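You operate a simulated robot arm through the tools that you are given. There is no shell and no other tool.

You run a simulated robot arm. Do the job below in one go: nothing can be reset, and whatever is moved stays where it is left.

## Task
Water the yellow pot till the soil gauge shows green.
Fine: push the gauge into its soil first; put can and gauge back; the other pot stays dry. Set down upright: watering can.

The check looks at the end state, three seconds after you hand in, the way a careful person would. Anything else that was tipped, shoved, dropped, spilled or broken makes it a failure.

## Robot
A 6-joint arm with a two-finger gripper, fixed in place. Base frame: the origin is on the floor under the middle of its stand, x ahead of it, y to its left, z up. Readings come in mm, degrees, newtons and seconds.
It reaches about 1572 mm from its shoulder. Its first joint turns from -166.0 to 166.0 degrees. Payload 2.45 kg.
Tool frame: the origin (TCP) lies between the finger pads and is the grasp point; the fingertips stand 20 mm ahead of it; z points along the fingers, y is the line along which they close. The gripper opens to 140 mm; its body begins 168 mm behind the TCP.
Orientation is that of the tool frame in the base frame, as a unit quaternion [w, x, y, z]. With the fingers straight down and closing along the base's y, the tool's x points along the base's -x, its y along +y and its z along -z.

## Interface
- The arm moves only by the tool step_arm. Its argument "series" is a list of rows, each a list of 3 entries, a list of its own where there are three numbers: the shift along the base's x, y, z in mm, then the turn, a rotation vector about the base's x, y, z in degrees, then the finger opening in mm, from 0 to 140. In form: [[[tx, ty, tz], [ax, ay, az], fingers], ...]. A call has 1 to 20 rows; each row shifts and turns the commanded pose from where the row before left it. A row lasts 0.2 s, in which the tool goes at most 50 mm and 8.6 degrees; a call with a longer step from one row to the next is refused whole, and so is a gripper value outside its range. Where a pose cannot be reached the arm comes as near as it can. A force on the tool above 60 N (or 10 N above the force at the start of the call, whichever is more), or a blocked arm, ends the call early, and 0.2 s more pass. Each finger travels about 45 mm/s and halts on what it meets, pressing with about 22 N; the grip force reading is that of the motor and also rises with nothing between the fingers. The clock runs only during rows and for 0.2 s after the last one: add rows that do not move to give the fingers time. The reply holds the time, the measured pose of the TCP, the force on the tool along the base axes, the opening and the grip force, in the units named above and with some noise, with the torque about the TCP (base axes, N m) and any sound that the robot's microphone picked up, and new pictures: "pictures" is both (left out), scene, wrist or none.
- Cameras (640 x 400 px; columns grow to the right, rows downward): "scene" is fixed at [220, 500.4, 1421.2]; the picture's right is [-0.43, -0.90, 0.00], its down [-0.30, 0.14, -0.94] and it looks along [0.85, -0.40, -0.33] (base axes); focal length 321 px, centre (320, 200). "wrist" rides on the gripper at [78, 11, -209] in the tool frame; the picture's right is [-0.14, 0.99, 0.00], its down [-0.92, -0.13, -0.37] and it looks along [-0.36, -0.05, 0.93] (tool axes); focal length 280 px, centre (320, 200). There is no depth. A picture from a camera that has moved, and an enlarged one, comes with that camera's place and axes in the base frame and with its lens.
- enlarge(camera, box): a new picture of the part [left, top, right, bottom] of that camera's present view, enlarged. The clock stands still meanwhile.
- hand_in(): hands the job in; it is judged then, once.

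Nothing tells you positions but the pictures and the camera data. Unless the task says otherwise, let go and move clear before handing in.

The tools are called after "Emit:" by a JSON object that holds its "name" and its "arguments". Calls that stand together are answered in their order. step_arm: Moves the arm, as the interface text tells. Its arguments: {"type":"object","properties":{"series":{"type":"array"},"pictures":{"type":"string","enum":["both","scene","wrist","none"]}},"required":["series"]} The other tools are called the same way: enlarge (camera, box) takes an enlarged picture of a part of a camera's view; hand_in () hands the job in.

At the start:

```text
clock: 0.0
ee_pos: [691.0, 52.3, 1219.0]
tcp_rot: [0.001, 0.0, 1.0, 0.0]
wrist_force: [0.3, 0.0, -0.4]
moment: [0.01, -0.03, -0.01]
grip_width: 140.3
grasp_force: 0.0
```

scene: 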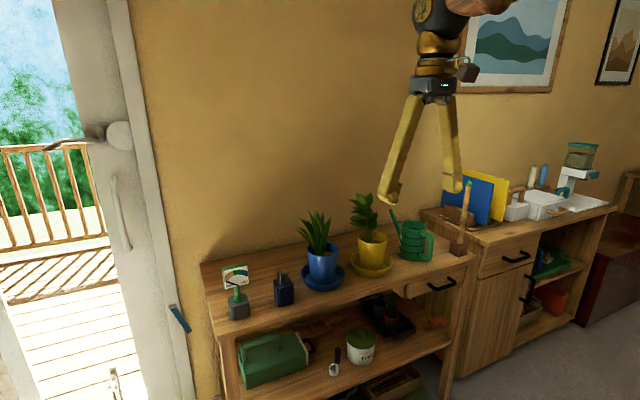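
wrist: 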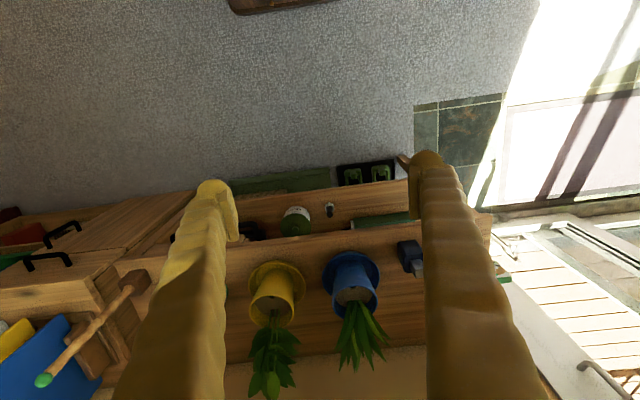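

I see a bench with a blue pot, a yellow pot, a green watering can, and several small items that might be the soil gauge. I'll look closer before moving.

Emit:
{"name": "enlarge", "arguments": {"camera": "scene", "box": [200, 170, 360, 330]}}

Emit:
{"name": "enlarge", "arguments": {"camera": "scene", "box": [340, 160, 500, 300]}}

Emit:
{"name": "enlarge", "arguments": {"camera": "wrist", "box": [220, 160, 520, 400]}}

```text
2.50 times, centred on (280, 250) of scene
camera zoom: at [220.0, 500.4, 1421.2], right [-0.43, -0.9, 0.0], down [-0.3, 0.14, -0.94], along [0.85, -0.4, -0.33], focal length 803 px, centre (420, 75)
```

zoom: 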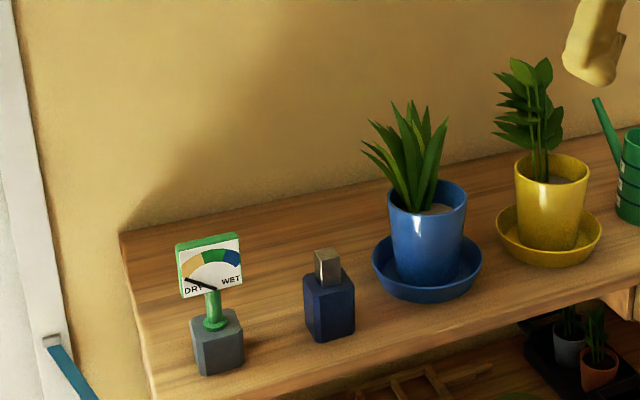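

```text
2.86 times, centred on (420, 230) of scene
camera zoom: at [220.0, 500.4, 1421.2], right [-0.43, -0.9, 0.0], down [-0.3, 0.14, -0.94], along [0.85, -0.4, -0.33], focal length 917 px, centre (34, 114)
```

zoom: 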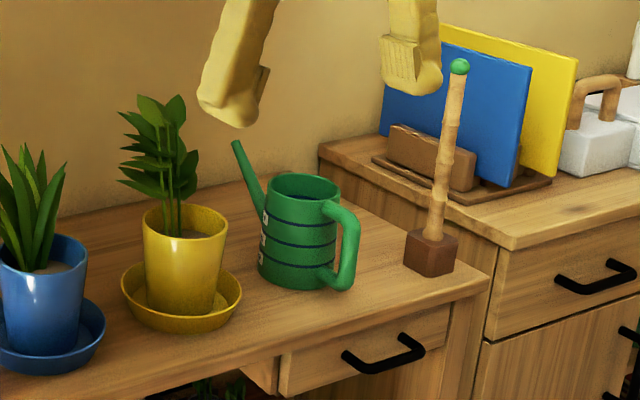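

```text
1.67 times, centred on (370, 280) of wrist
camera zoom: at [613.5, 62.0, 1429.0], right [0.14, 0.99, 0.0], down [0.92, -0.13, 0.37], along [0.37, -0.05, -0.93], focal length 467 px, centre (237, 67)
```

zoom: 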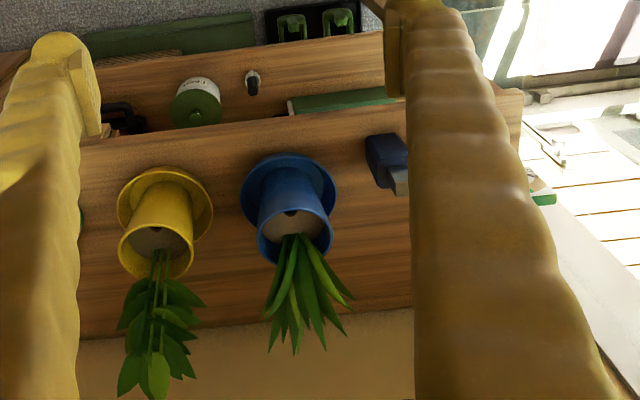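

The gauge (DRY/WET dial in a grey block) stands at the bench's left end, near x≈1000, y≈390. The yellow pot is near (1065, -105) and the can near (1070, -300). I'll move the wrist camera over the gauge for a closer look.

Emit:
{"name": "step_arm", "arguments": {"series": [[[19, 34, 0], [0, 0, 0], 140], [[19, 34, 0], [0, 0, 0], 140], [[19, 34, 0], [0, 0, 0], 140], [[19, 34, 0], [0, 0, 0], 140], [[19, 34, 0], [0, 0, 0], 140], [[19, 34, 0], [0, 0, 0], 140], [[19, 34, 0], [0, 0, 0], 140], [[19, 34, 0], [0, 0, 0], 140], [[19, 34, 0], [0, 0, 0], 140], [[19, 30, 0], [0, 0, 0], 140]]}}

```text
clock: 2.2
ee_pos: [881.2, 387.7, 1219.0]
tcp_rot: [0.002, -0.001, 1.0, 0.0]
wrist_force: [0.2, 0.0, 0.1]
moment: [0.03, -0.06, 0.0]
grip_width: 140.1
grasp_force: 0.0
camera wrist: at [803.4, 397.9, 1429.6], right [0.14, 0.99, 0.0], down [0.92, -0.13, 0.37], along [0.37, -0.05, -0.93], focal length 280 px, centre (320, 200)
```

scene: 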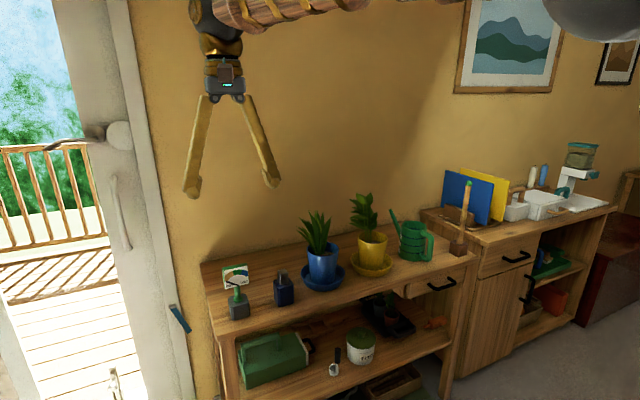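
wrist: 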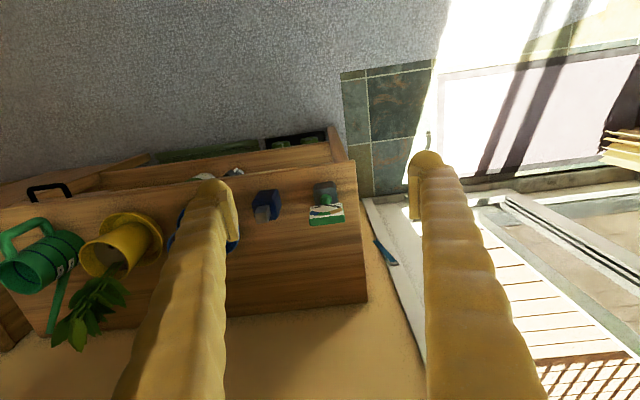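

Emit:
{"name": "enlarge", "arguments": {"camera": "wrist", "box": [240, 150, 400, 250]}}

Emit:
{"name": "enlarge", "arguments": {"camera": "scene", "box": [205, 250, 285, 330]}}

Emit:
{"name": "enlarge", "arguments": {"camera": "wrist", "box": [0, 180, 180, 350]}}

```text
4.00 times, centred on (320, 200) of wrist
camera zoom: at [803.4, 397.9, 1429.6], right [0.14, 0.99, 0.0], down [0.92, -0.13, 0.37], along [0.37, -0.05, -0.93], focal length 1122 px, centre (320, 200)
```

zoom: 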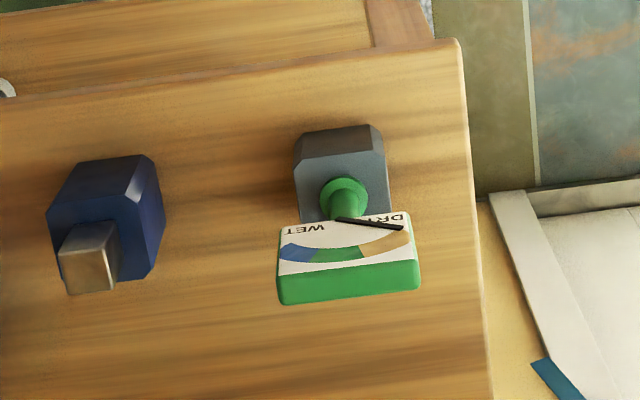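

```text
5.00 times, centred on (245, 290) of scene
camera zoom: at [220.0, 500.4, 1421.2], right [-0.43, -0.9, 0.0], down [-0.3, 0.14, -0.94], along [0.85, -0.4, -0.33], focal length 1605 px, centre (695, -250)
```

zoom: 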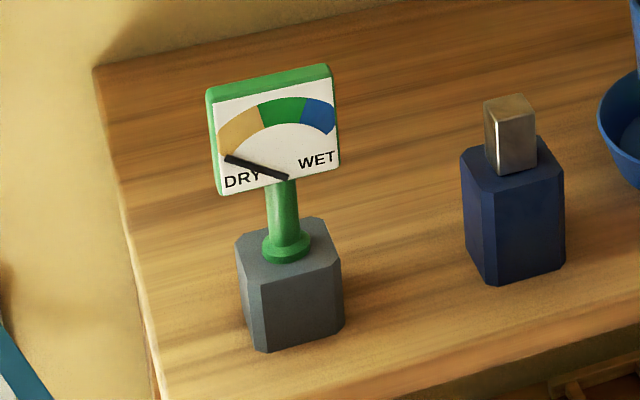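

```text
2.35 times, centred on (90, 265) of wrist
camera zoom: at [803.4, 397.9, 1429.6], right [0.14, 0.99, 0.0], down [0.92, -0.13, 0.37], along [0.37, -0.05, -0.93], focal length 660 px, centre (861, 47)
```

zoom: 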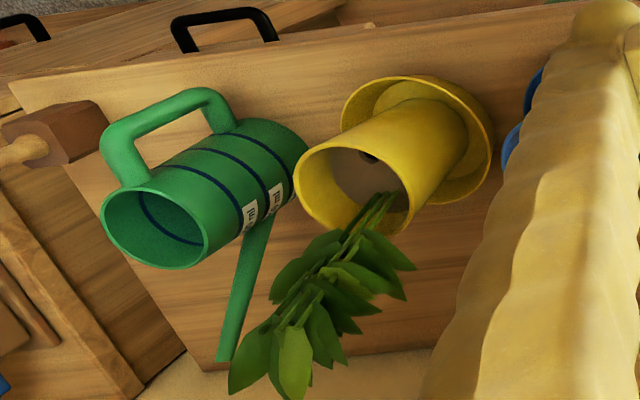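

The gauge dial faces -x, its block top is near (1033, 379, 840), and the dial spans roughly z 887–952. Before picking anything up I'll look at the yellow pot and the can from above.

Emit:
{"name": "step_arm", "arguments": {"series": [[[0, -49, 0], [0, 0, 0], 140], [[0, -49, 0], [0, 0, 0], 140], [[0, -49, 0], [0, 0, 0], 140], [[0, -49, 0], [0, 0, 0], 140], [[0, -49, 0], [0, 0, 0], 140], [[0, -49, 0], [0, 0, 0], 140], [[0, -49, 0], [0, 0, 0], 140], [[0, -49, 0], [0, 0, 0], 140], [[0, -49, 0], [0, 0, 0], 140], [[0, -49, 0], [0, 0, 0], 140], [[0, -30, 0], [0, 0, 0], 140]], "pictures": "wrist"}}

Emit:
{"name": "enlarge", "arguments": {"camera": "wrist", "box": [240, 150, 420, 300]}}

```text
clock: 4.6
ee_pos: [880.5, -132.0, 1218.1]
tcp_rot: [0.0, 0.0, 1.0, 0.0]
wrist_force: [0.4, 0.0, 0.3]
moment: [-0.01, 0.01, 0.0]
grip_width: 139.9
grasp_force: 0.1
camera wrist: at [802.2, -122.4, 1427.8], right [0.14, 0.99, 0.0], down [0.92, -0.13, 0.37], along [0.37, -0.05, -0.93], focal length 280 px, centre (320, 200)
```

wrist: 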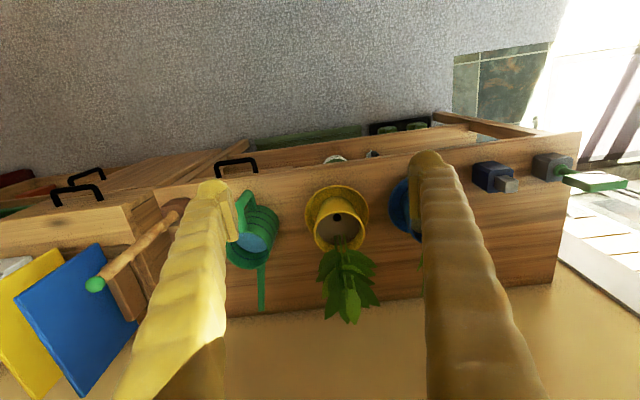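

```text
2.67 times, centred on (330, 225) of wrist
camera zoom: at [802.2, -122.4, 1427.8], right [0.14, 0.99, 0.0], down [0.92, -0.13, 0.37], along [0.37, -0.05, -0.93], focal length 748 px, centre (293, 133)
```

zoom: 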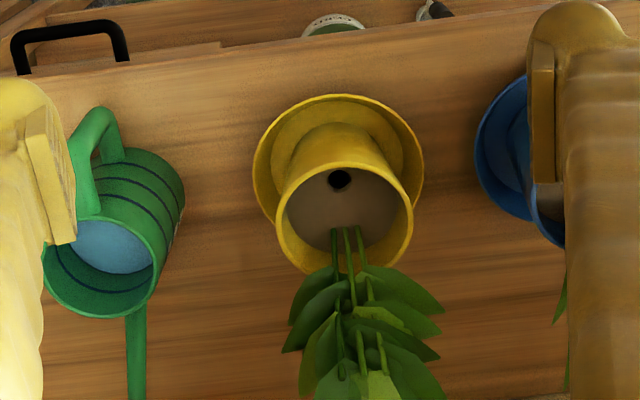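

Emit:
{"name": "enlarge", "arguments": {"camera": "wrist", "box": [295, 175, 385, 260]}}

Emit:
{"name": "enlarge", "arguments": {"camera": "wrist", "box": [210, 180, 300, 330]}}

Emit:
{"name": "enlarge", "arguments": {"camera": "scene", "box": [335, 180, 475, 290]}}

```text
4.71 times, centred on (340, 218) of wrist
camera zoom: at [802.2, -122.4, 1427.8], right [0.14, 0.99, 0.0], down [0.92, -0.13, 0.37], along [0.37, -0.05, -0.93], focal length 1320 px, centre (226, 118)
```

zoom: 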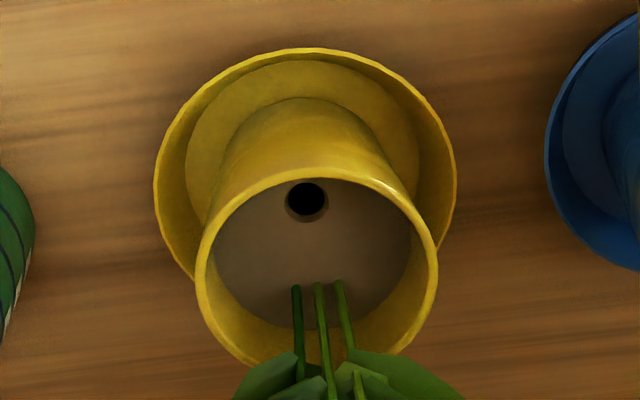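

```text
2.67 times, centred on (255, 255) of wrist
camera zoom: at [802.2, -122.4, 1427.8], right [0.14, 0.99, 0.0], down [0.92, -0.13, 0.37], along [0.37, -0.05, -0.93], focal length 748 px, centre (493, 53)
```

zoom: 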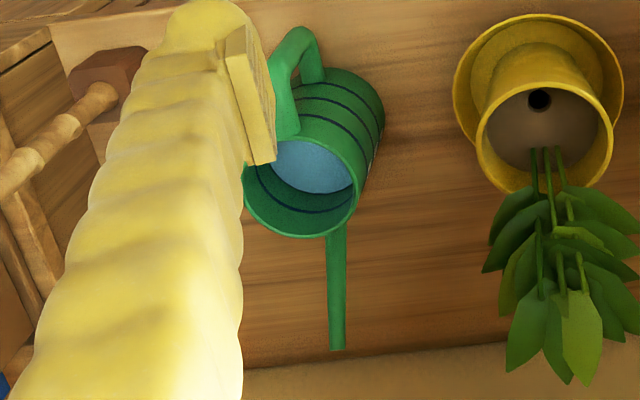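

```text
3.64 times, centred on (405, 235) of scene
camera zoom: at [220.0, 500.4, 1421.2], right [-0.43, -0.9, 0.0], down [-0.3, 0.14, -0.94], along [0.85, -0.4, -0.33], focal length 1168 px, centre (11, 73)
```

zoom: 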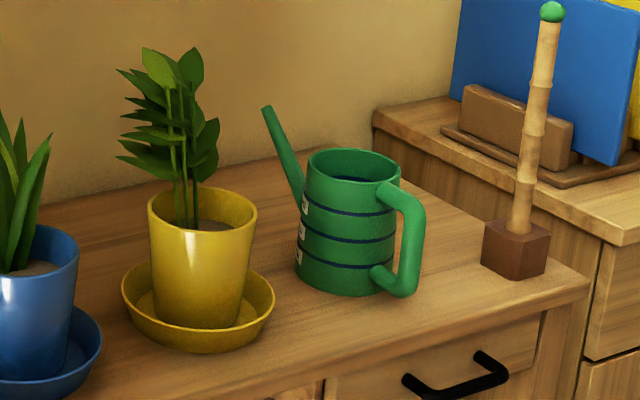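

The yellow pot's soil has a small hole at its front edge, about (1054, -121), clearly meant for the gauge. The can's handle points to -x and its spout to +x. I'll check the gripper's finger shape before planning the grasps.

Emit:
{"name": "enlarge", "arguments": {"camera": "scene", "box": [380, 20, 580, 180]}}

Emit:
{"name": "step_arm", "arguments": {"series": [[[0, 0, 0], [0, 0, 0], 100], [[0, 0, 0], [0, 0, 0], 100], [[0, 0, 0], [0, 0, 0], 100]]}}

```text
2.50 times, centred on (480, 100) of scene
camera zoom: at [220.0, 500.4, 1421.2], right [-0.43, -0.9, 0.0], down [-0.3, 0.14, -0.94], along [0.85, -0.4, -0.33], focal length 803 px, centre (-80, 450)
```

zoom: 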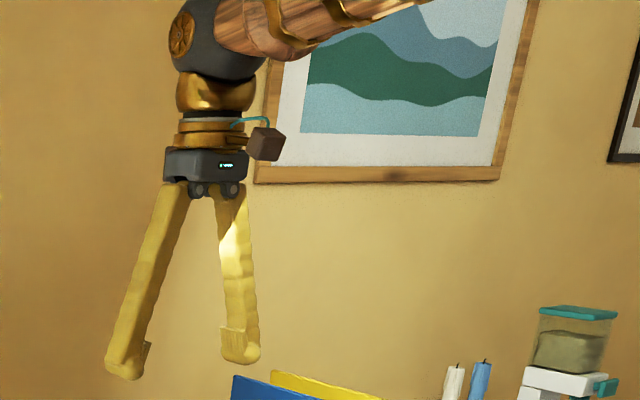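

```text
clock: 5.4
ee_pos: [880.0, -131.7, 1218.4]
tcp_rot: [0.001, 0.0, 1.0, 0.0]
wrist_force: [-0.3, 0.0, 0.2]
moment: [-0.01, -0.01, 0.02]
grip_width: 99.7
grasp_force: 0.0
camera wrist: at [802.1, -122.0, 1427.9], right [0.14, 0.99, 0.0], down [0.92, -0.13, 0.37], along [0.37, -0.05, -0.93], focal length 280 px, centre (320, 200)
```

scene: 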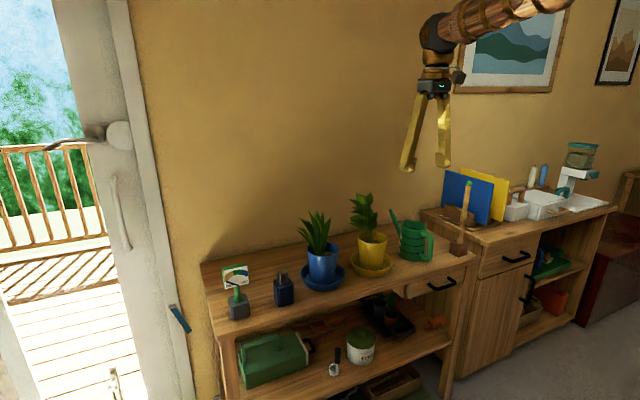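
wrist: 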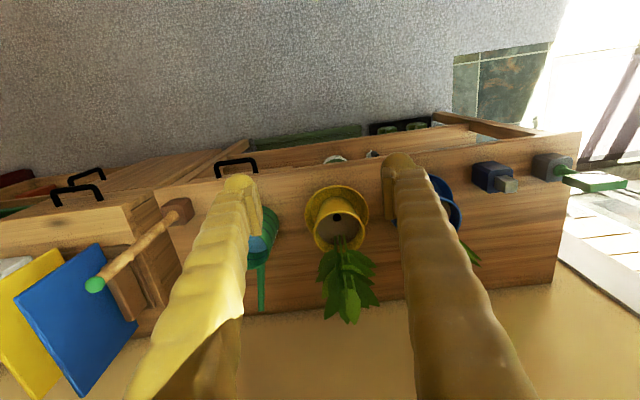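

The fingers are long arms with parallel pads at the tips. I'll lower the camera in front of the yellow pot to fix the hole and rim positions more accurately.

Emit:
{"name": "step_arm", "arguments": {"series": [[[20, 2.5, -32], [0, 0, 0], 100], [[20, 2.5, -32], [0, 0, 0], 100], [[20, 2.5, -32], [0, 0, 0], 100], [[20, 2.5, -32], [0, 0, 0], 100], [[0, 0, 0], [0, 0, 0], 100]], "pictures": "wrist"}}

Emit:
{"name": "enlarge", "arguments": {"camera": "wrist", "box": [260, 150, 380, 260]}}

```text
clock: 6.6
ee_pos: [961.1, -123.4, 1091.3]
tcp_rot: [0.001, -0.001, 1.0, 0.0]
wrist_force: [0.3, -0.7, 0.8]
moment: [0.0, 0.04, -0.03]
grip_width: 99.9
grasp_force: 0.1
camera wrist: at [882.3, -112.8, 1301.4], right [0.14, 0.99, 0.0], down [0.92, -0.13, 0.37], along [0.37, -0.05, -0.93], focal length 280 px, centre (320, 200)
```

wrist: 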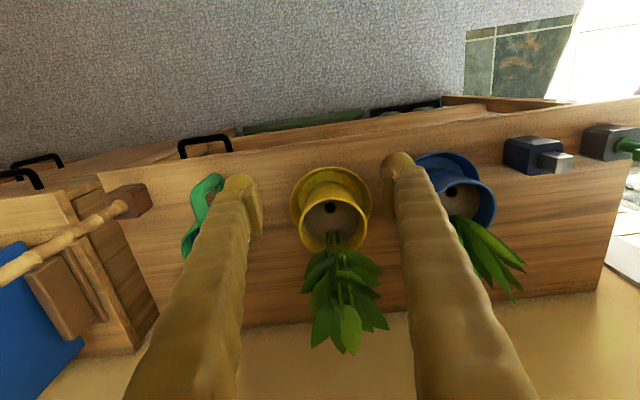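

```text
3.64 times, centred on (320, 205) of wrist
camera zoom: at [882.3, -112.8, 1301.4], right [0.14, 0.99, 0.0], down [0.92, -0.13, 0.37], along [0.37, -0.05, -0.93], focal length 1020 px, centre (320, 182)
```

zoom: 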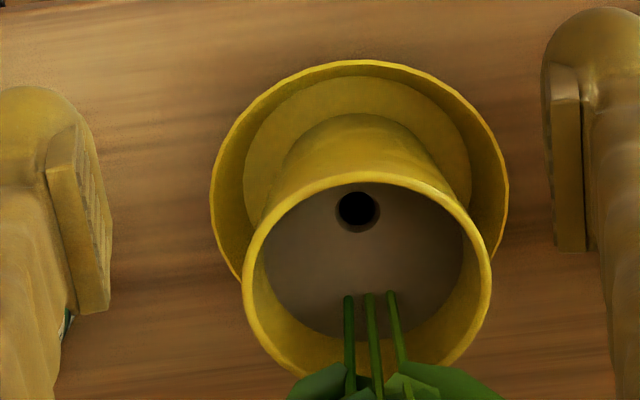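

Emit:
{"name": "step_arm", "arguments": {"series": [[[0, 0, 45], [0, 0, 0], 100], [[0, 0, 45], [0, 0, 0], 100], [[0, 0, 38], [0, 0, 0], 100], [[43, 0, 0], [0, 0, 0], 100], [[43, 0, 0], [0, 0, 0], 100], [[43, 0, 0], [0, 0, 0], 100], [[43, 0, 0], [0, 0, 0], 100], [[0, 0, 0], [0, 0, 0], 100]], "pictures": "wrist"}}

Emit:
{"name": "enlarge", "arguments": {"camera": "wrist", "box": [260, 40, 380, 140]}}

```text
clock: 8.4
ee_pos: [1116.4, -120.4, 1209.0]
tcp_rot: [-0.001, 0.0, 1.0, 0.0]
wrist_force: [-0.3, -0.6, -1.4]
moment: [0.02, 0.08, 0.01]
grip_width: 100.2
grasp_force: 0.1
out of reach, approached as far as the arm can: row 7
camera wrist: at [1039.4, -110.1, 1419.3], right [0.14, 0.99, 0.0], down [0.92, -0.13, 0.37], along [0.36, -0.05, -0.93], focal length 280 px, centre (320, 200)
```

wrist: 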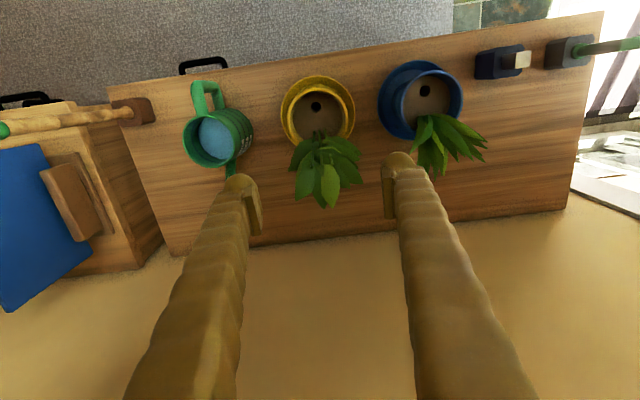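

```text
4.00 times, centred on (320, 90) of wrist
camera zoom: at [1039.4, -110.1, 1419.3], right [0.14, 0.99, 0.0], down [0.92, -0.13, 0.37], along [0.36, -0.05, -0.93], focal length 1122 px, centre (320, 640)
```

zoom: 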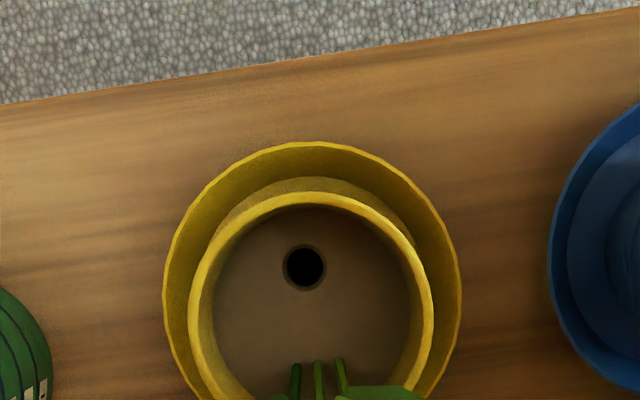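

From three wrist views the pot rim comes out near z≈898, and the hole near (1069, -121) with the soil at about z≈868. Next I'll take a steeper view of the gauge so I can measure it the same way.

Emit:
{"name": "step_arm", "arguments": {"series": [[[-8, 45.4, -3], [0, 0, 0], 100], [[-8, 45.4, -3], [0, 0, 0], 100], [[-8, 45.4, -3], [0, 0, 0], 100], [[-8, 45.4, -3], [0, 0, 0], 100], [[-8, 45.4, -3], [0, 0, 0], 100], [[-8, 45.4, -3], [0, 0, 0], 100], [[-8, 45.4, -3], [0, 0, 0], 100], [[-8, 45.4, -3], [0, 0, 0], 100], [[-8, 45.4, -3], [0, 0, 0], 100], [[-8, 45.4, -3], [0, 0, 0], 100], [[0, 46, 0], [0, 0, 0], 100], [[0, 0, 0], [0, 0, 0], 100]], "pictures": "wrist"}}

Emit:
{"name": "enlarge", "arguments": {"camera": "wrist", "box": [260, 60, 420, 180]}}

```text
clock: 11.0
ee_pos: [1034.6, 376.7, 1179.1]
tcp_rot: [0.001, 0.0, 1.0, -0.001]
wrist_force: [0.6, 0.9, -0.6]
moment: [0.01, 0.01, -0.02]
grip_width: 99.8
grasp_force: 0.1
camera wrist: at [956.3, 387.8, 1389.1], right [0.14, 0.99, 0.0], down [0.92, -0.13, 0.37], along [0.37, -0.05, -0.93], focal length 280 px, centre (320, 200)
```

wrist: 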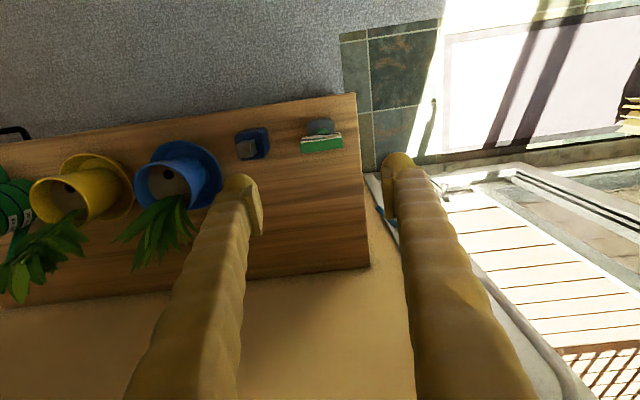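

```text
3.33 times, centred on (340, 120) of wrist
camera zoom: at [956.3, 387.8, 1389.1], right [0.14, 0.99, 0.0], down [0.92, -0.13, 0.37], along [0.37, -0.05, -0.93], focal length 935 px, centre (253, 467)
```

zoom: 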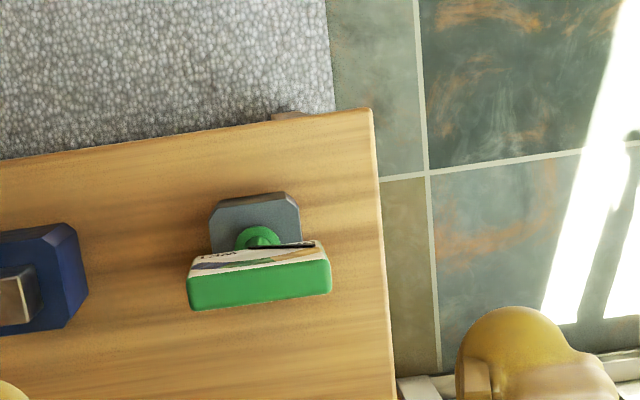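

The gauge's stem sits near (1033.6, 379.6) and the dial top is about z≈945. I'll come down above it with the fingers at 100 mm, stop short, and check alignment.

Emit:
{"name": "step_arm", "arguments": {"series": [[[2.4, 2.8, -40], [0, 0, 0], 100], [[0, 0, -40], [0, 0, 0], 100], [[0, 0, -40], [0, 0, 0], 100], [[0, 0, -40], [0, 0, 0], 100], [[0, 0, -10], [0, 0, 0], 100], [[0, 0, 0], [0, 0, 0], 100]]}}

Emit:
{"name": "enlarge", "arguments": {"camera": "scene", "box": [180, 200, 320, 330]}}

Emit:
{"name": "enlarge", "arguments": {"camera": "wrist", "box": [220, 100, 420, 240]}}

```text
clock: 12.4
ee_pos: [1040.1, 382.7, 1011.1]
tcp_rot: [0.0, 0.0, 1.0, 0.0]
wrist_force: [0.8, -0.3, 0.2]
moment: [-0.01, 0.04, -0.02]
grip_width: 99.9
grasp_force: 0.0
camera wrist: at [961.2, 392.3, 1220.4], right [0.14, 0.99, 0.0], down [0.92, -0.13, 0.37], along [0.37, -0.05, -0.93], focal length 280 px, centre (320, 200)
```

scene: 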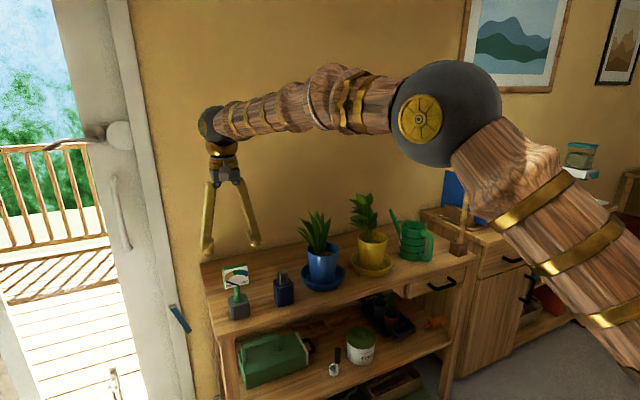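
wrist: 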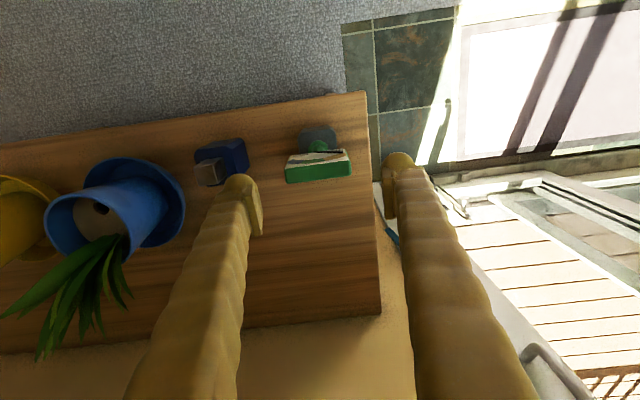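

```text
3.08 times, centred on (250, 265) of scene
camera zoom: at [220.0, 500.4, 1421.2], right [-0.43, -0.9, 0.0], down [-0.3, 0.14, -0.94], along [0.85, -0.4, -0.33], focal length 988 px, centre (535, 0)
```

zoom: 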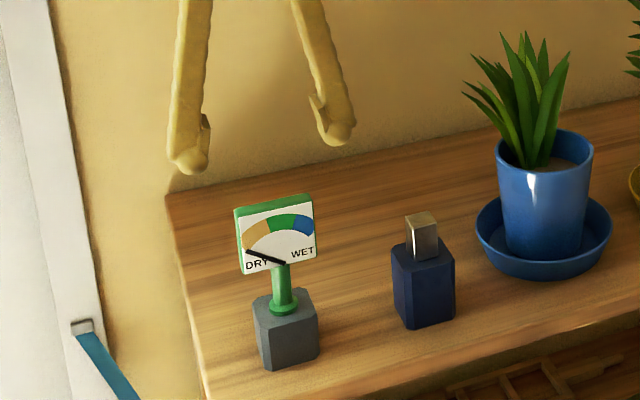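

```text
2.86 times, centred on (320, 170) of wrist
camera zoom: at [961.2, 392.3, 1220.4], right [0.14, 0.99, 0.0], down [0.92, -0.13, 0.37], along [0.37, -0.05, -0.93], focal length 801 px, centre (320, 286)
```

zoom: 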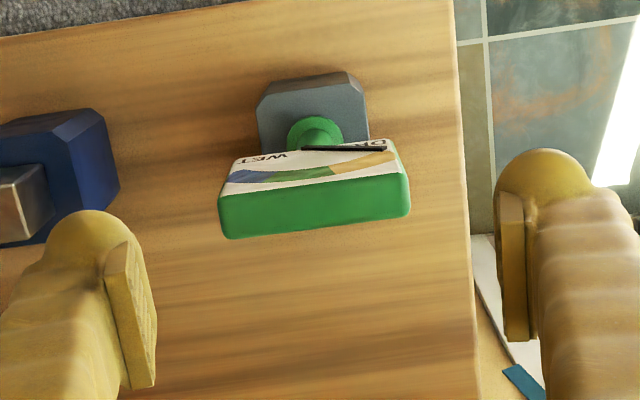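

The fingers straddle the dial well. I'll descend in two stages, letting the arm settle so I can trust the reading.

Emit:
{"name": "step_arm", "arguments": {"series": [[[-1.5, -2.6, -30], [0, 0, 0], 100], [[0, 0, -20], [0, 0, 0], 100], [[0, 0, 0], [0, 0, 0], 100], [[0, 0, 0], [0, 0, 0], 100], [[0, 0, 0], [0, 0, 0], 100]], "pictures": "wrist"}}

```text
clock: 13.6
ee_pos: [1036.6, 379.3, 961.0]
tcp_rot: [0.001, 0.0, 1.0, 0.0]
wrist_force: [0.6, -0.4, 0.0]
moment: [0.01, 0.0, 0.01]
grip_width: 100.0
grasp_force: 0.0
camera wrist: at [959.0, 389.4, 1170.7], right [0.14, 0.99, 0.0], down [0.92, -0.13, 0.37], along [0.37, -0.05, -0.93], focal length 280 px, centre (320, 200)
```

wrist: 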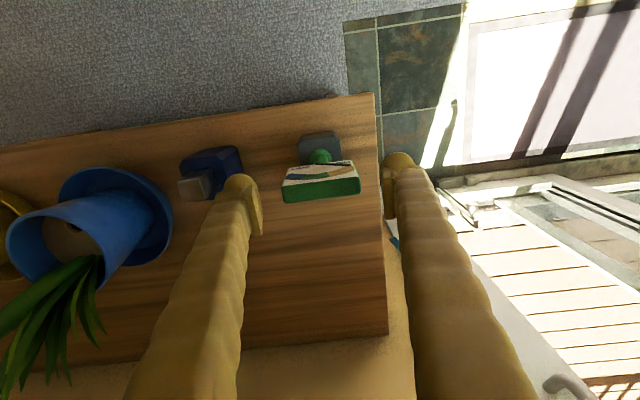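

Emit:
{"name": "step_arm", "arguments": {"series": [[[1, 0.5, -20], [0, 0, 0], 100], [[0, 0, -15], [0, 0, 0], 100], [[0, 0, -8], [0, 0, 0], 100], [[0, 0, 0], [0, 0, 0], 100], [[0, 0, 0], [0, 0, 0], 100]]}}

Emit:
{"name": "enlarge", "arguments": {"camera": "wrist", "box": [220, 100, 420, 240]}}

Emit:
{"name": "enlarge", "arguments": {"camera": "scene", "box": [180, 200, 320, 330]}}

```text
clock: 14.8
ee_pos: [1037.7, 380.9, 918.1]
tcp_rot: [0.0, 0.0, 1.0, 0.0]
wrist_force: [-0.3, 0.4, 0.2]
moment: [-0.01, 0.0, 0.02]
grip_width: 100.0
grasp_force: 0.1
camera wrist: at [959.9, 390.5, 1126.9], right [0.14, 0.99, 0.0], down [0.92, -0.13, 0.37], along [0.37, -0.05, -0.93], focal length 280 px, centre (320, 200)
```

scene: 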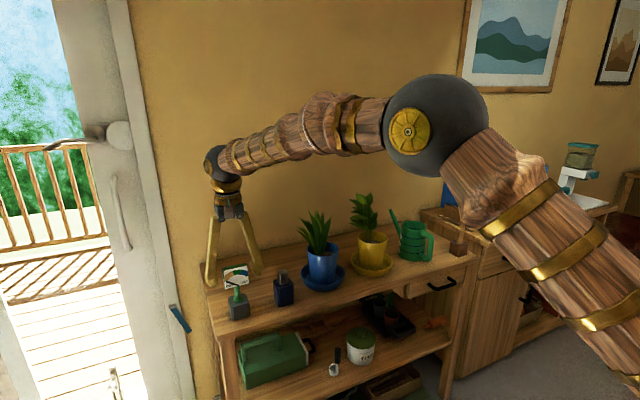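
wrist: 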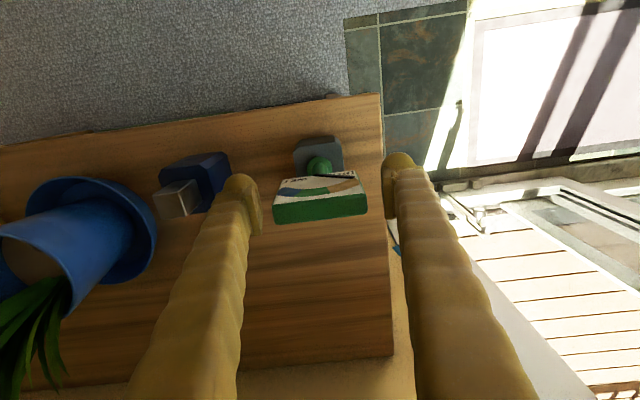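

```text
2.86 times, centred on (320, 170) of wrist
camera zoom: at [959.9, 390.5, 1126.9], right [0.14, 0.99, 0.0], down [0.92, -0.13, 0.37], along [0.37, -0.05, -0.93], focal length 801 px, centre (320, 286)
```

zoom: 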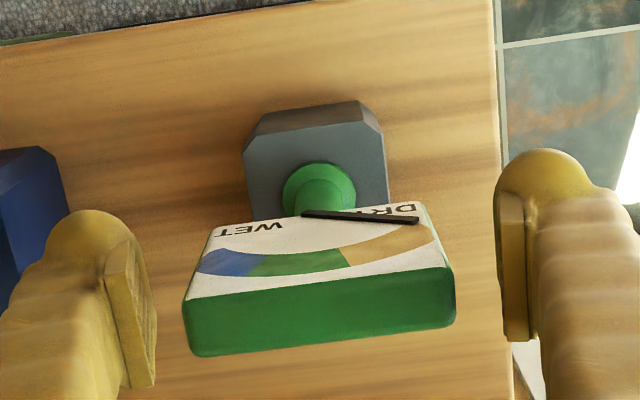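

```text
3.08 times, centred on (250, 265) of scene
camera zoom: at [220.0, 500.4, 1421.2], right [-0.43, -0.9, 0.0], down [-0.3, 0.14, -0.94], along [0.85, -0.4, -0.33], focal length 988 px, centre (535, 0)
```

zoom: 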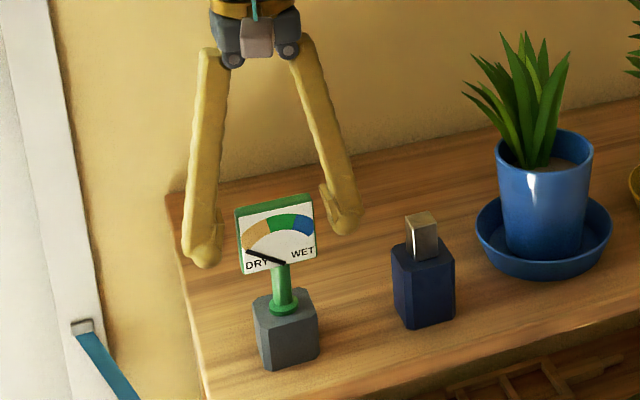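

The pads are centred on the dial's sides, so I'll close on it now.

Emit:
{"name": "step_arm", "arguments": {"series": [[[0, 0, 0], [0, 0, 0], 80], [[0, 0, 0], [0, 0, 0], 72], [[0, 0, 0], [0, 0, 0], 66], [[0, 0, 0], [0, 0, 0], 55], [[0, 0, 0], [0, 0, 0], 50], [[0, 0, 0], [0, 0, 0], 50], [[0, 0, 0], [0, 0, 0], 50]]}}

Emit:
{"name": "enlarge", "arguments": {"camera": "scene", "box": [180, 200, 320, 330]}}

Emit:
{"name": "enlarge", "arguments": {"camera": "wrist", "box": [220, 100, 420, 240]}}

```text
clock: 16.4
ee_pos: [1037.6, 382.5, 917.4]
tcp_rot: [0.001, 0.0, 1.0, 0.0]
wrist_force: [1.0, -0.2, 1.7]
moment: [0.01, 0.0, -0.02]
grip_width: 74.3
grasp_force: 21.8
camera wrist: at [959.9, 390.4, 1126.9], right [0.14, 0.99, 0.0], down [0.92, -0.13, 0.37], along [0.37, -0.05, -0.93], focal length 280 px, centre (320, 200)
```

scene: 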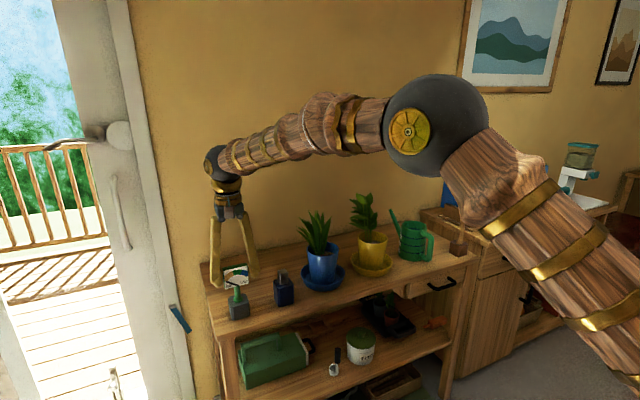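
wrist: 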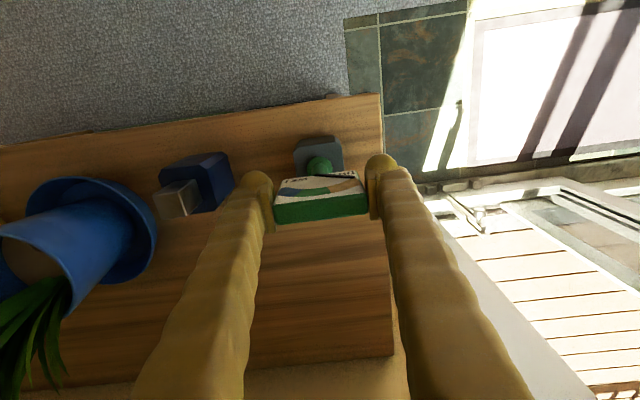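

```text
3.08 times, centred on (250, 265) of scene
camera zoom: at [220.0, 500.4, 1421.2], right [-0.43, -0.9, 0.0], down [-0.3, 0.14, -0.94], along [0.85, -0.4, -0.33], focal length 988 px, centre (535, 0)
```

zoom: 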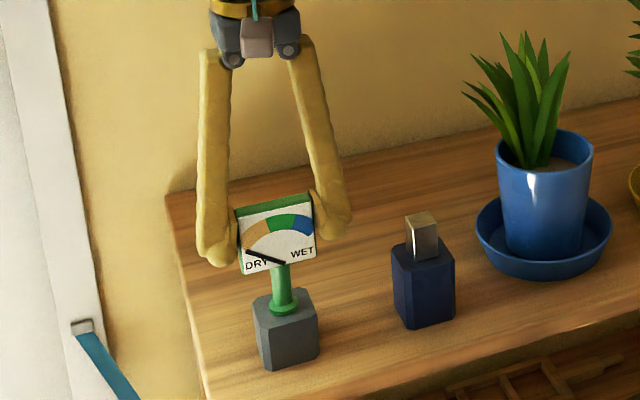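

```text
2.86 times, centred on (320, 170) of wrist
camera zoom: at [959.9, 390.4, 1126.9], right [0.14, 0.99, 0.0], down [0.92, -0.13, 0.37], along [0.37, -0.05, -0.93], focal length 801 px, centre (320, 286)
```

zoom: 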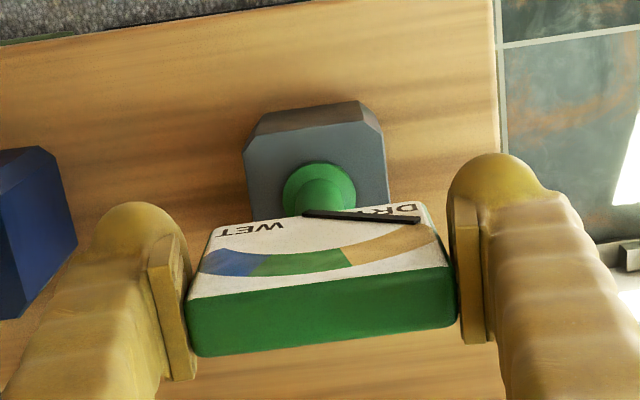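

I have the gauge at a width of 74 mm with about 22 N of grip. I'll pull it straight up slowly and check that the block stays down.

Emit:
{"name": "step_arm", "arguments": {"series": [[[0, 0, 5], [0, 0, 0], 50], [[0, 0, 10], [0, 0, 0], 50], [[0, 0, 10], [0, 0, 0], 50], [[0, 0, 10], [0, 0, 0], 50], [[0, 0, 15], [0, 0, 0], 50], [[0, 0, 15], [0, 0, 0], 50], [[0, 0, 15], [0, 0, 0], 50], [[0, 0, 0], [0, 0, 0], 50]]}}

Emit:
{"name": "enlarge", "arguments": {"camera": "scene", "box": [180, 170, 320, 330]}}

Emit:
{"name": "enlarge", "arguments": {"camera": "wrist", "box": [240, 100, 400, 220]}}

```text
clock: 18.2
ee_pos: [1038.4, 380.1, 997.4]
tcp_rot: [0.001, 0.0, 1.0, 0.0]
wrist_force: [-0.1, -0.7, -0.5]
moment: [0.01, -0.02, 0.0]
grip_width: 74.2
grasp_force: 21.6
camera wrist: at [960.1, 390.2, 1207.8], right [0.14, 0.99, 0.0], down [0.92, -0.13, 0.37], along [0.37, -0.05, -0.93], focal length 280 px, centre (320, 200)
```

scene: 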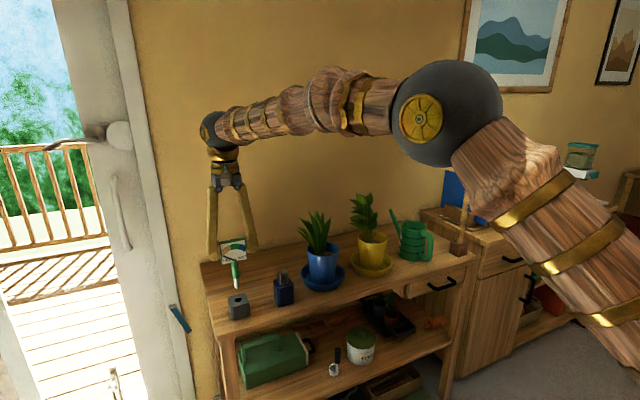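
wrist: 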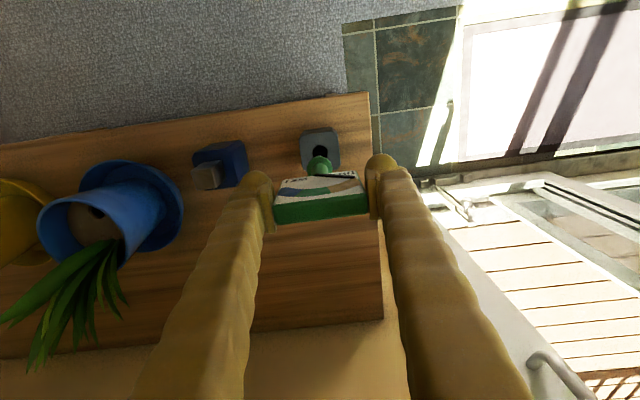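

```text
2.50 times, centred on (250, 250) of scene
camera zoom: at [220.0, 500.4, 1421.2], right [-0.43, -0.9, 0.0], down [-0.3, 0.14, -0.94], along [0.85, -0.4, -0.33], focal length 803 px, centre (495, 75)
```

zoom: 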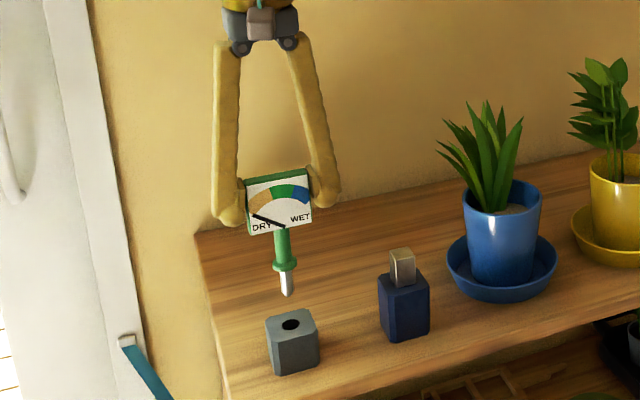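

```text
3.33 times, centred on (320, 160) of wrist
camera zoom: at [960.1, 390.2, 1207.8], right [0.14, 0.99, 0.0], down [0.92, -0.13, 0.37], along [0.37, -0.05, -0.93], focal length 935 px, centre (320, 333)
```

zoom: 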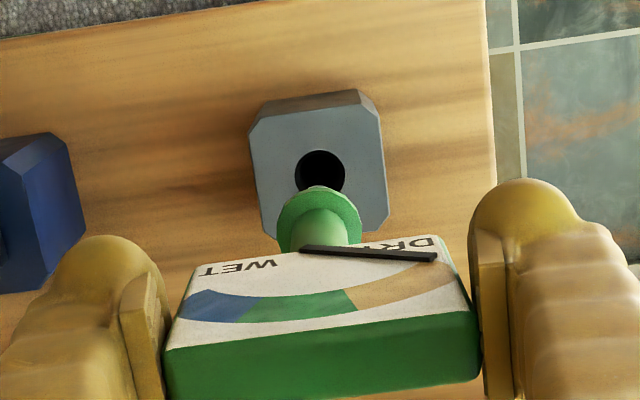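

The gauge is out cleanly and the block stayed in place; the spike is about 30 mm long. I'll carry it at a safe height in front of the plants over to the yellow pot.

Emit:
{"name": "step_arm", "arguments": {"series": [[[-15, 0, 35], [0, 0, 0], 50], [[-20, 0, 35], [0, 0, 0], 50], [[-20, 0, 35], [0, 0, 0], 50], [[-5, -30, 5], [0, 0, 0], 50], [[0, -42, 0], [0, 0, 0], 50], [[0, -45, 0], [0, 0, 0], 50], [[0, -45, 0], [0, 0, 0], 50], [[0, -45, 0], [0, 0, 0], 50], [[0, -45, 0], [0, 0, 0], 50], [[0, -45, 0], [0, 0, 0], 50], [[0, -45, 0], [0, 0, 0], 50], [[0, -45, 0], [0, 0, 0], 50], [[0, -45, 0], [0, 0, 0], 50], [[0, -40, 0], [0, 0, 0], 50], [[0, -29, 0], [0, 0, 0], 50], [[0, 0, 0], [0, 0, 0], 50], [[0, 0, 0], [0, 0, 0], 50]]}}

Emit:
{"name": "enlarge", "arguments": {"camera": "wrist", "box": [240, 120, 400, 260]}}

```text
clock: 21.8
ee_pos: [975.9, -121.8, 1107.7]
tcp_rot: [0.001, 0.0, 1.0, 0.0]
wrist_force: [0.1, -0.6, -0.4]
moment: [-0.02, 0.0, -0.03]
grip_width: 74.1
grasp_force: 22.1
camera wrist: at [898.9, -111.3, 1317.6], right [0.14, 0.99, 0.0], down [0.92, -0.13, 0.37], along [0.37, -0.05, -0.93], focal length 280 px, centre (320, 200)
```

scene: 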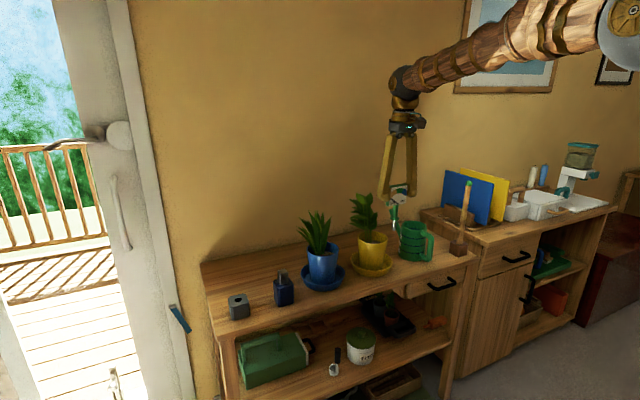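
wrist: 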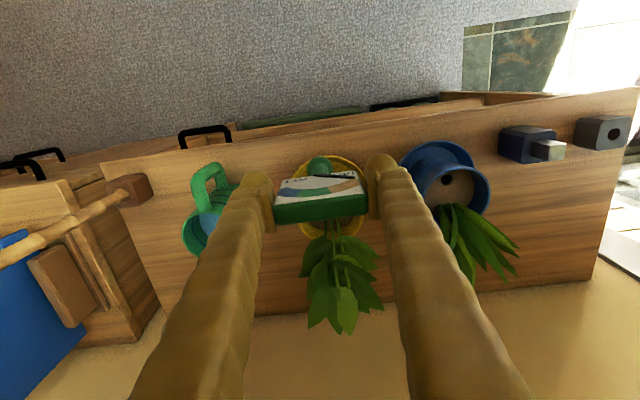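

```text
2.86 times, centred on (320, 190) of wrist
camera zoom: at [898.9, -111.3, 1317.6], right [0.14, 0.99, 0.0], down [0.92, -0.13, 0.37], along [0.37, -0.05, -0.93], focal length 801 px, centre (320, 229)
```

zoom: 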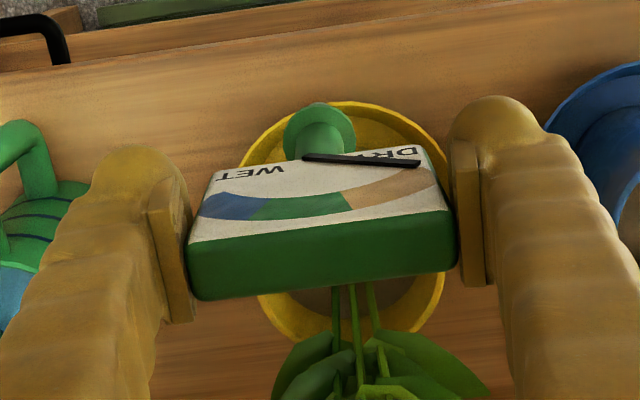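

Emit:
{"name": "step_arm", "arguments": {"series": [[[30, 0.5, 0], [0, 0, 0], 50], [[30, 0, 0], [0, 0, 0], 50], [[27, 0, 0], [0, 0, 0], 50], [[0, 0, 0], [0, 0, 0], 50], [[0, 0, 0], [0, 0, 0], 50], [[0, 0, 0], [0, 0, 0], 50]]}}

Emit:
{"name": "enlarge", "arguments": {"camera": "wrist", "box": [240, 100, 400, 220]}}

Emit:
{"name": "enlarge", "arguments": {"camera": "scene", "box": [320, 140, 440, 290]}}

```text
clock: 23.2
ee_pos: [1063.2, -119.5, 1108.0]
tcp_rot: [0.002, 0.0, 1.0, 0.0]
wrist_force: [-0.3, 0.7, -1.6]
moment: [-0.01, 0.0, -0.02]
grip_width: 74.4
grasp_force: 22.6
camera wrist: at [986.1, -109.5, 1317.5], right [0.14, 0.99, 0.0], down [0.92, -0.13, 0.37], along [0.37, -0.05, -0.93], focal length 280 px, centre (320, 200)
```

scene: 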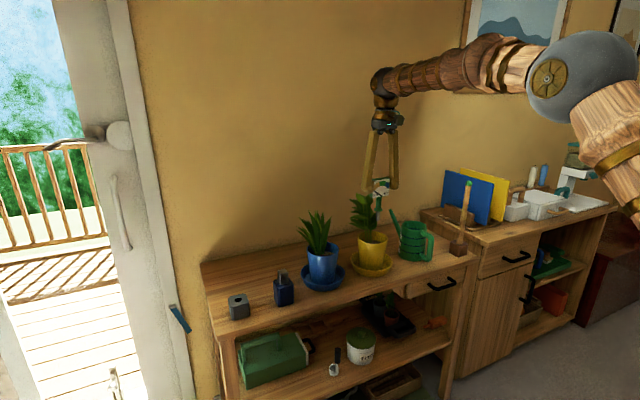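
wrist: 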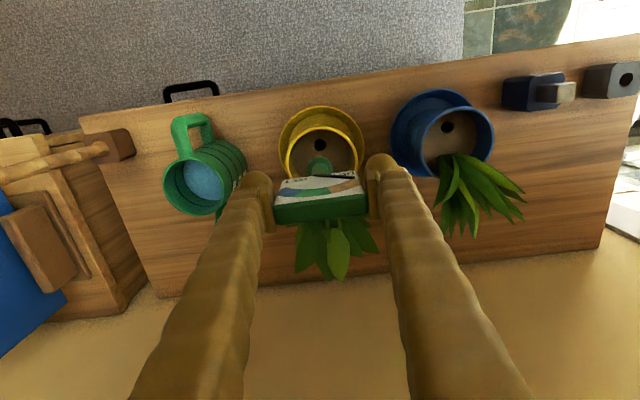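

```text
3.33 times, centred on (320, 160) of wrist
camera zoom: at [986.1, -109.5, 1317.5], right [0.14, 0.99, 0.0], down [0.92, -0.13, 0.37], along [0.37, -0.05, -0.93], focal length 935 px, centre (320, 333)
```

zoom: 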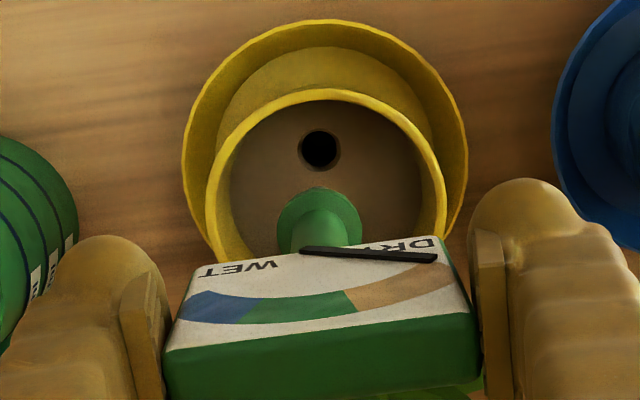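

```text
2.67 times, centred on (380, 215) of scene
camera zoom: at [220.0, 500.4, 1421.2], right [-0.43, -0.9, 0.0], down [-0.3, 0.14, -0.94], along [0.85, -0.4, -0.33], focal length 856 px, centre (160, 160)
```

zoom: 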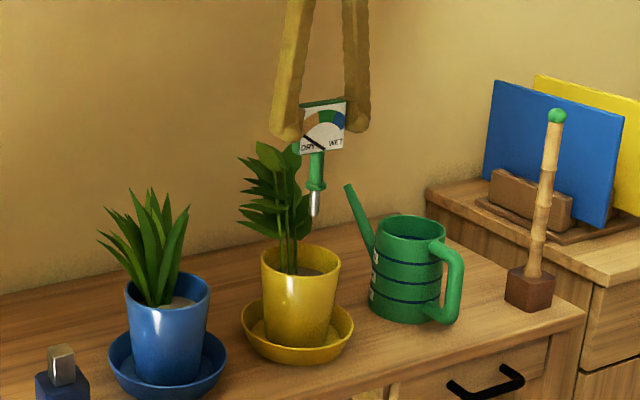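

Four wrist views now agree: pot hole at (1069.6, -121.7, 868), and the block hole at (1039.6, 379.9, 828). I'll correct the lateral position and lower to about 80 mm above the insertion height, then compare with how the block hole looked at that height.

Emit:
{"name": "step_arm", "arguments": {"series": [[[3.8, -1.7, -20], [0, 0, 0], 50], [[0, 0, -25], [0, 0, 0], 50], [[0, 0, -25], [0, 0, 0], 50], [[0, 0, 0], [0, 0, 0], 50], [[0, 0, 0], [0, 0, 0], 50], [[0, 0, 0], [0, 0, 0], 50]]}}

Emit:
{"name": "enlarge", "arguments": {"camera": "wrist", "box": [240, 100, 400, 220]}}

Emit:
{"name": "enlarge", "arguments": {"camera": "scene", "box": [320, 140, 440, 290]}}

```text
clock: 24.6
ee_pos: [1068.5, -121.9, 1038.0]
tcp_rot: [0.001, 0.0, 1.0, -0.001]
wrist_force: [-0.3, 0.3, -1.1]
moment: [0.01, -0.02, 0.02]
grip_width: 74.5
grasp_force: 22.1
camera wrist: at [989.9, -111.8, 1248.1], right [0.14, 0.99, 0.0], down [0.92, -0.13, 0.37], along [0.37, -0.05, -0.93], focal length 280 px, centre (320, 200)
```

scene: 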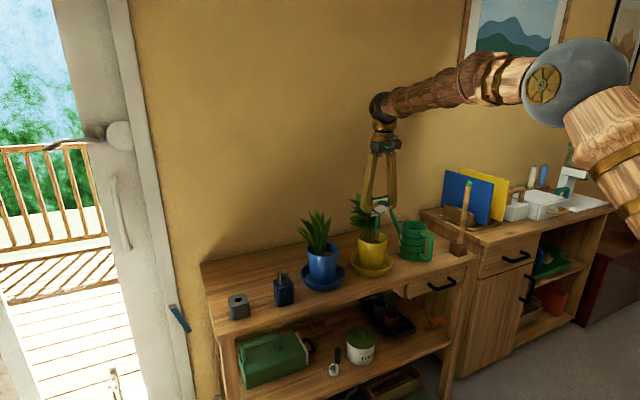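
wrist: 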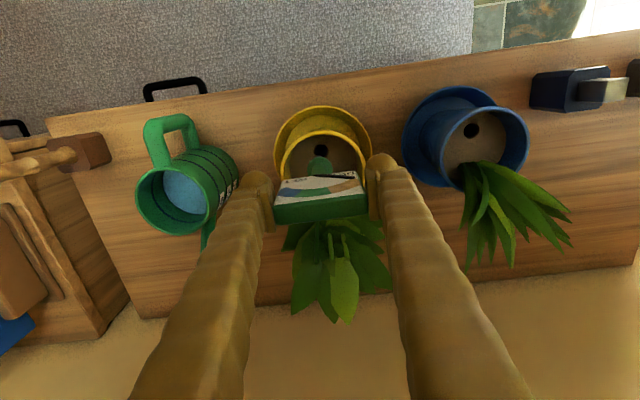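

```text
3.33 times, centred on (320, 160) of wrist
camera zoom: at [989.9, -111.8, 1248.1], right [0.14, 0.99, 0.0], down [0.92, -0.13, 0.37], along [0.37, -0.05, -0.93], focal length 935 px, centre (320, 333)
```

zoom: 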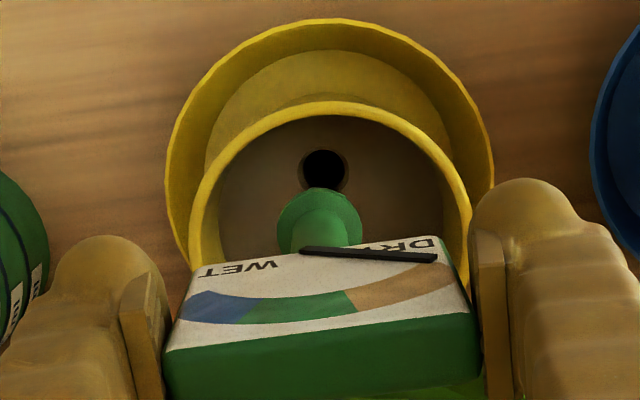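

```text
2.67 times, centred on (380, 215) of scene
camera zoom: at [220.0, 500.4, 1421.2], right [-0.43, -0.9, 0.0], down [-0.3, 0.14, -0.94], along [0.85, -0.4, -0.33], focal length 856 px, centre (160, 160)
```

zoom: 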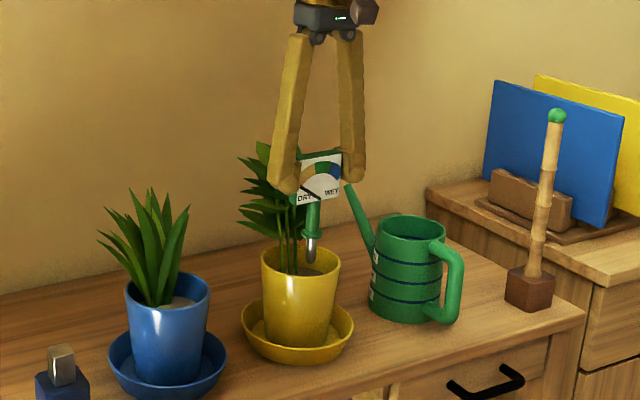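

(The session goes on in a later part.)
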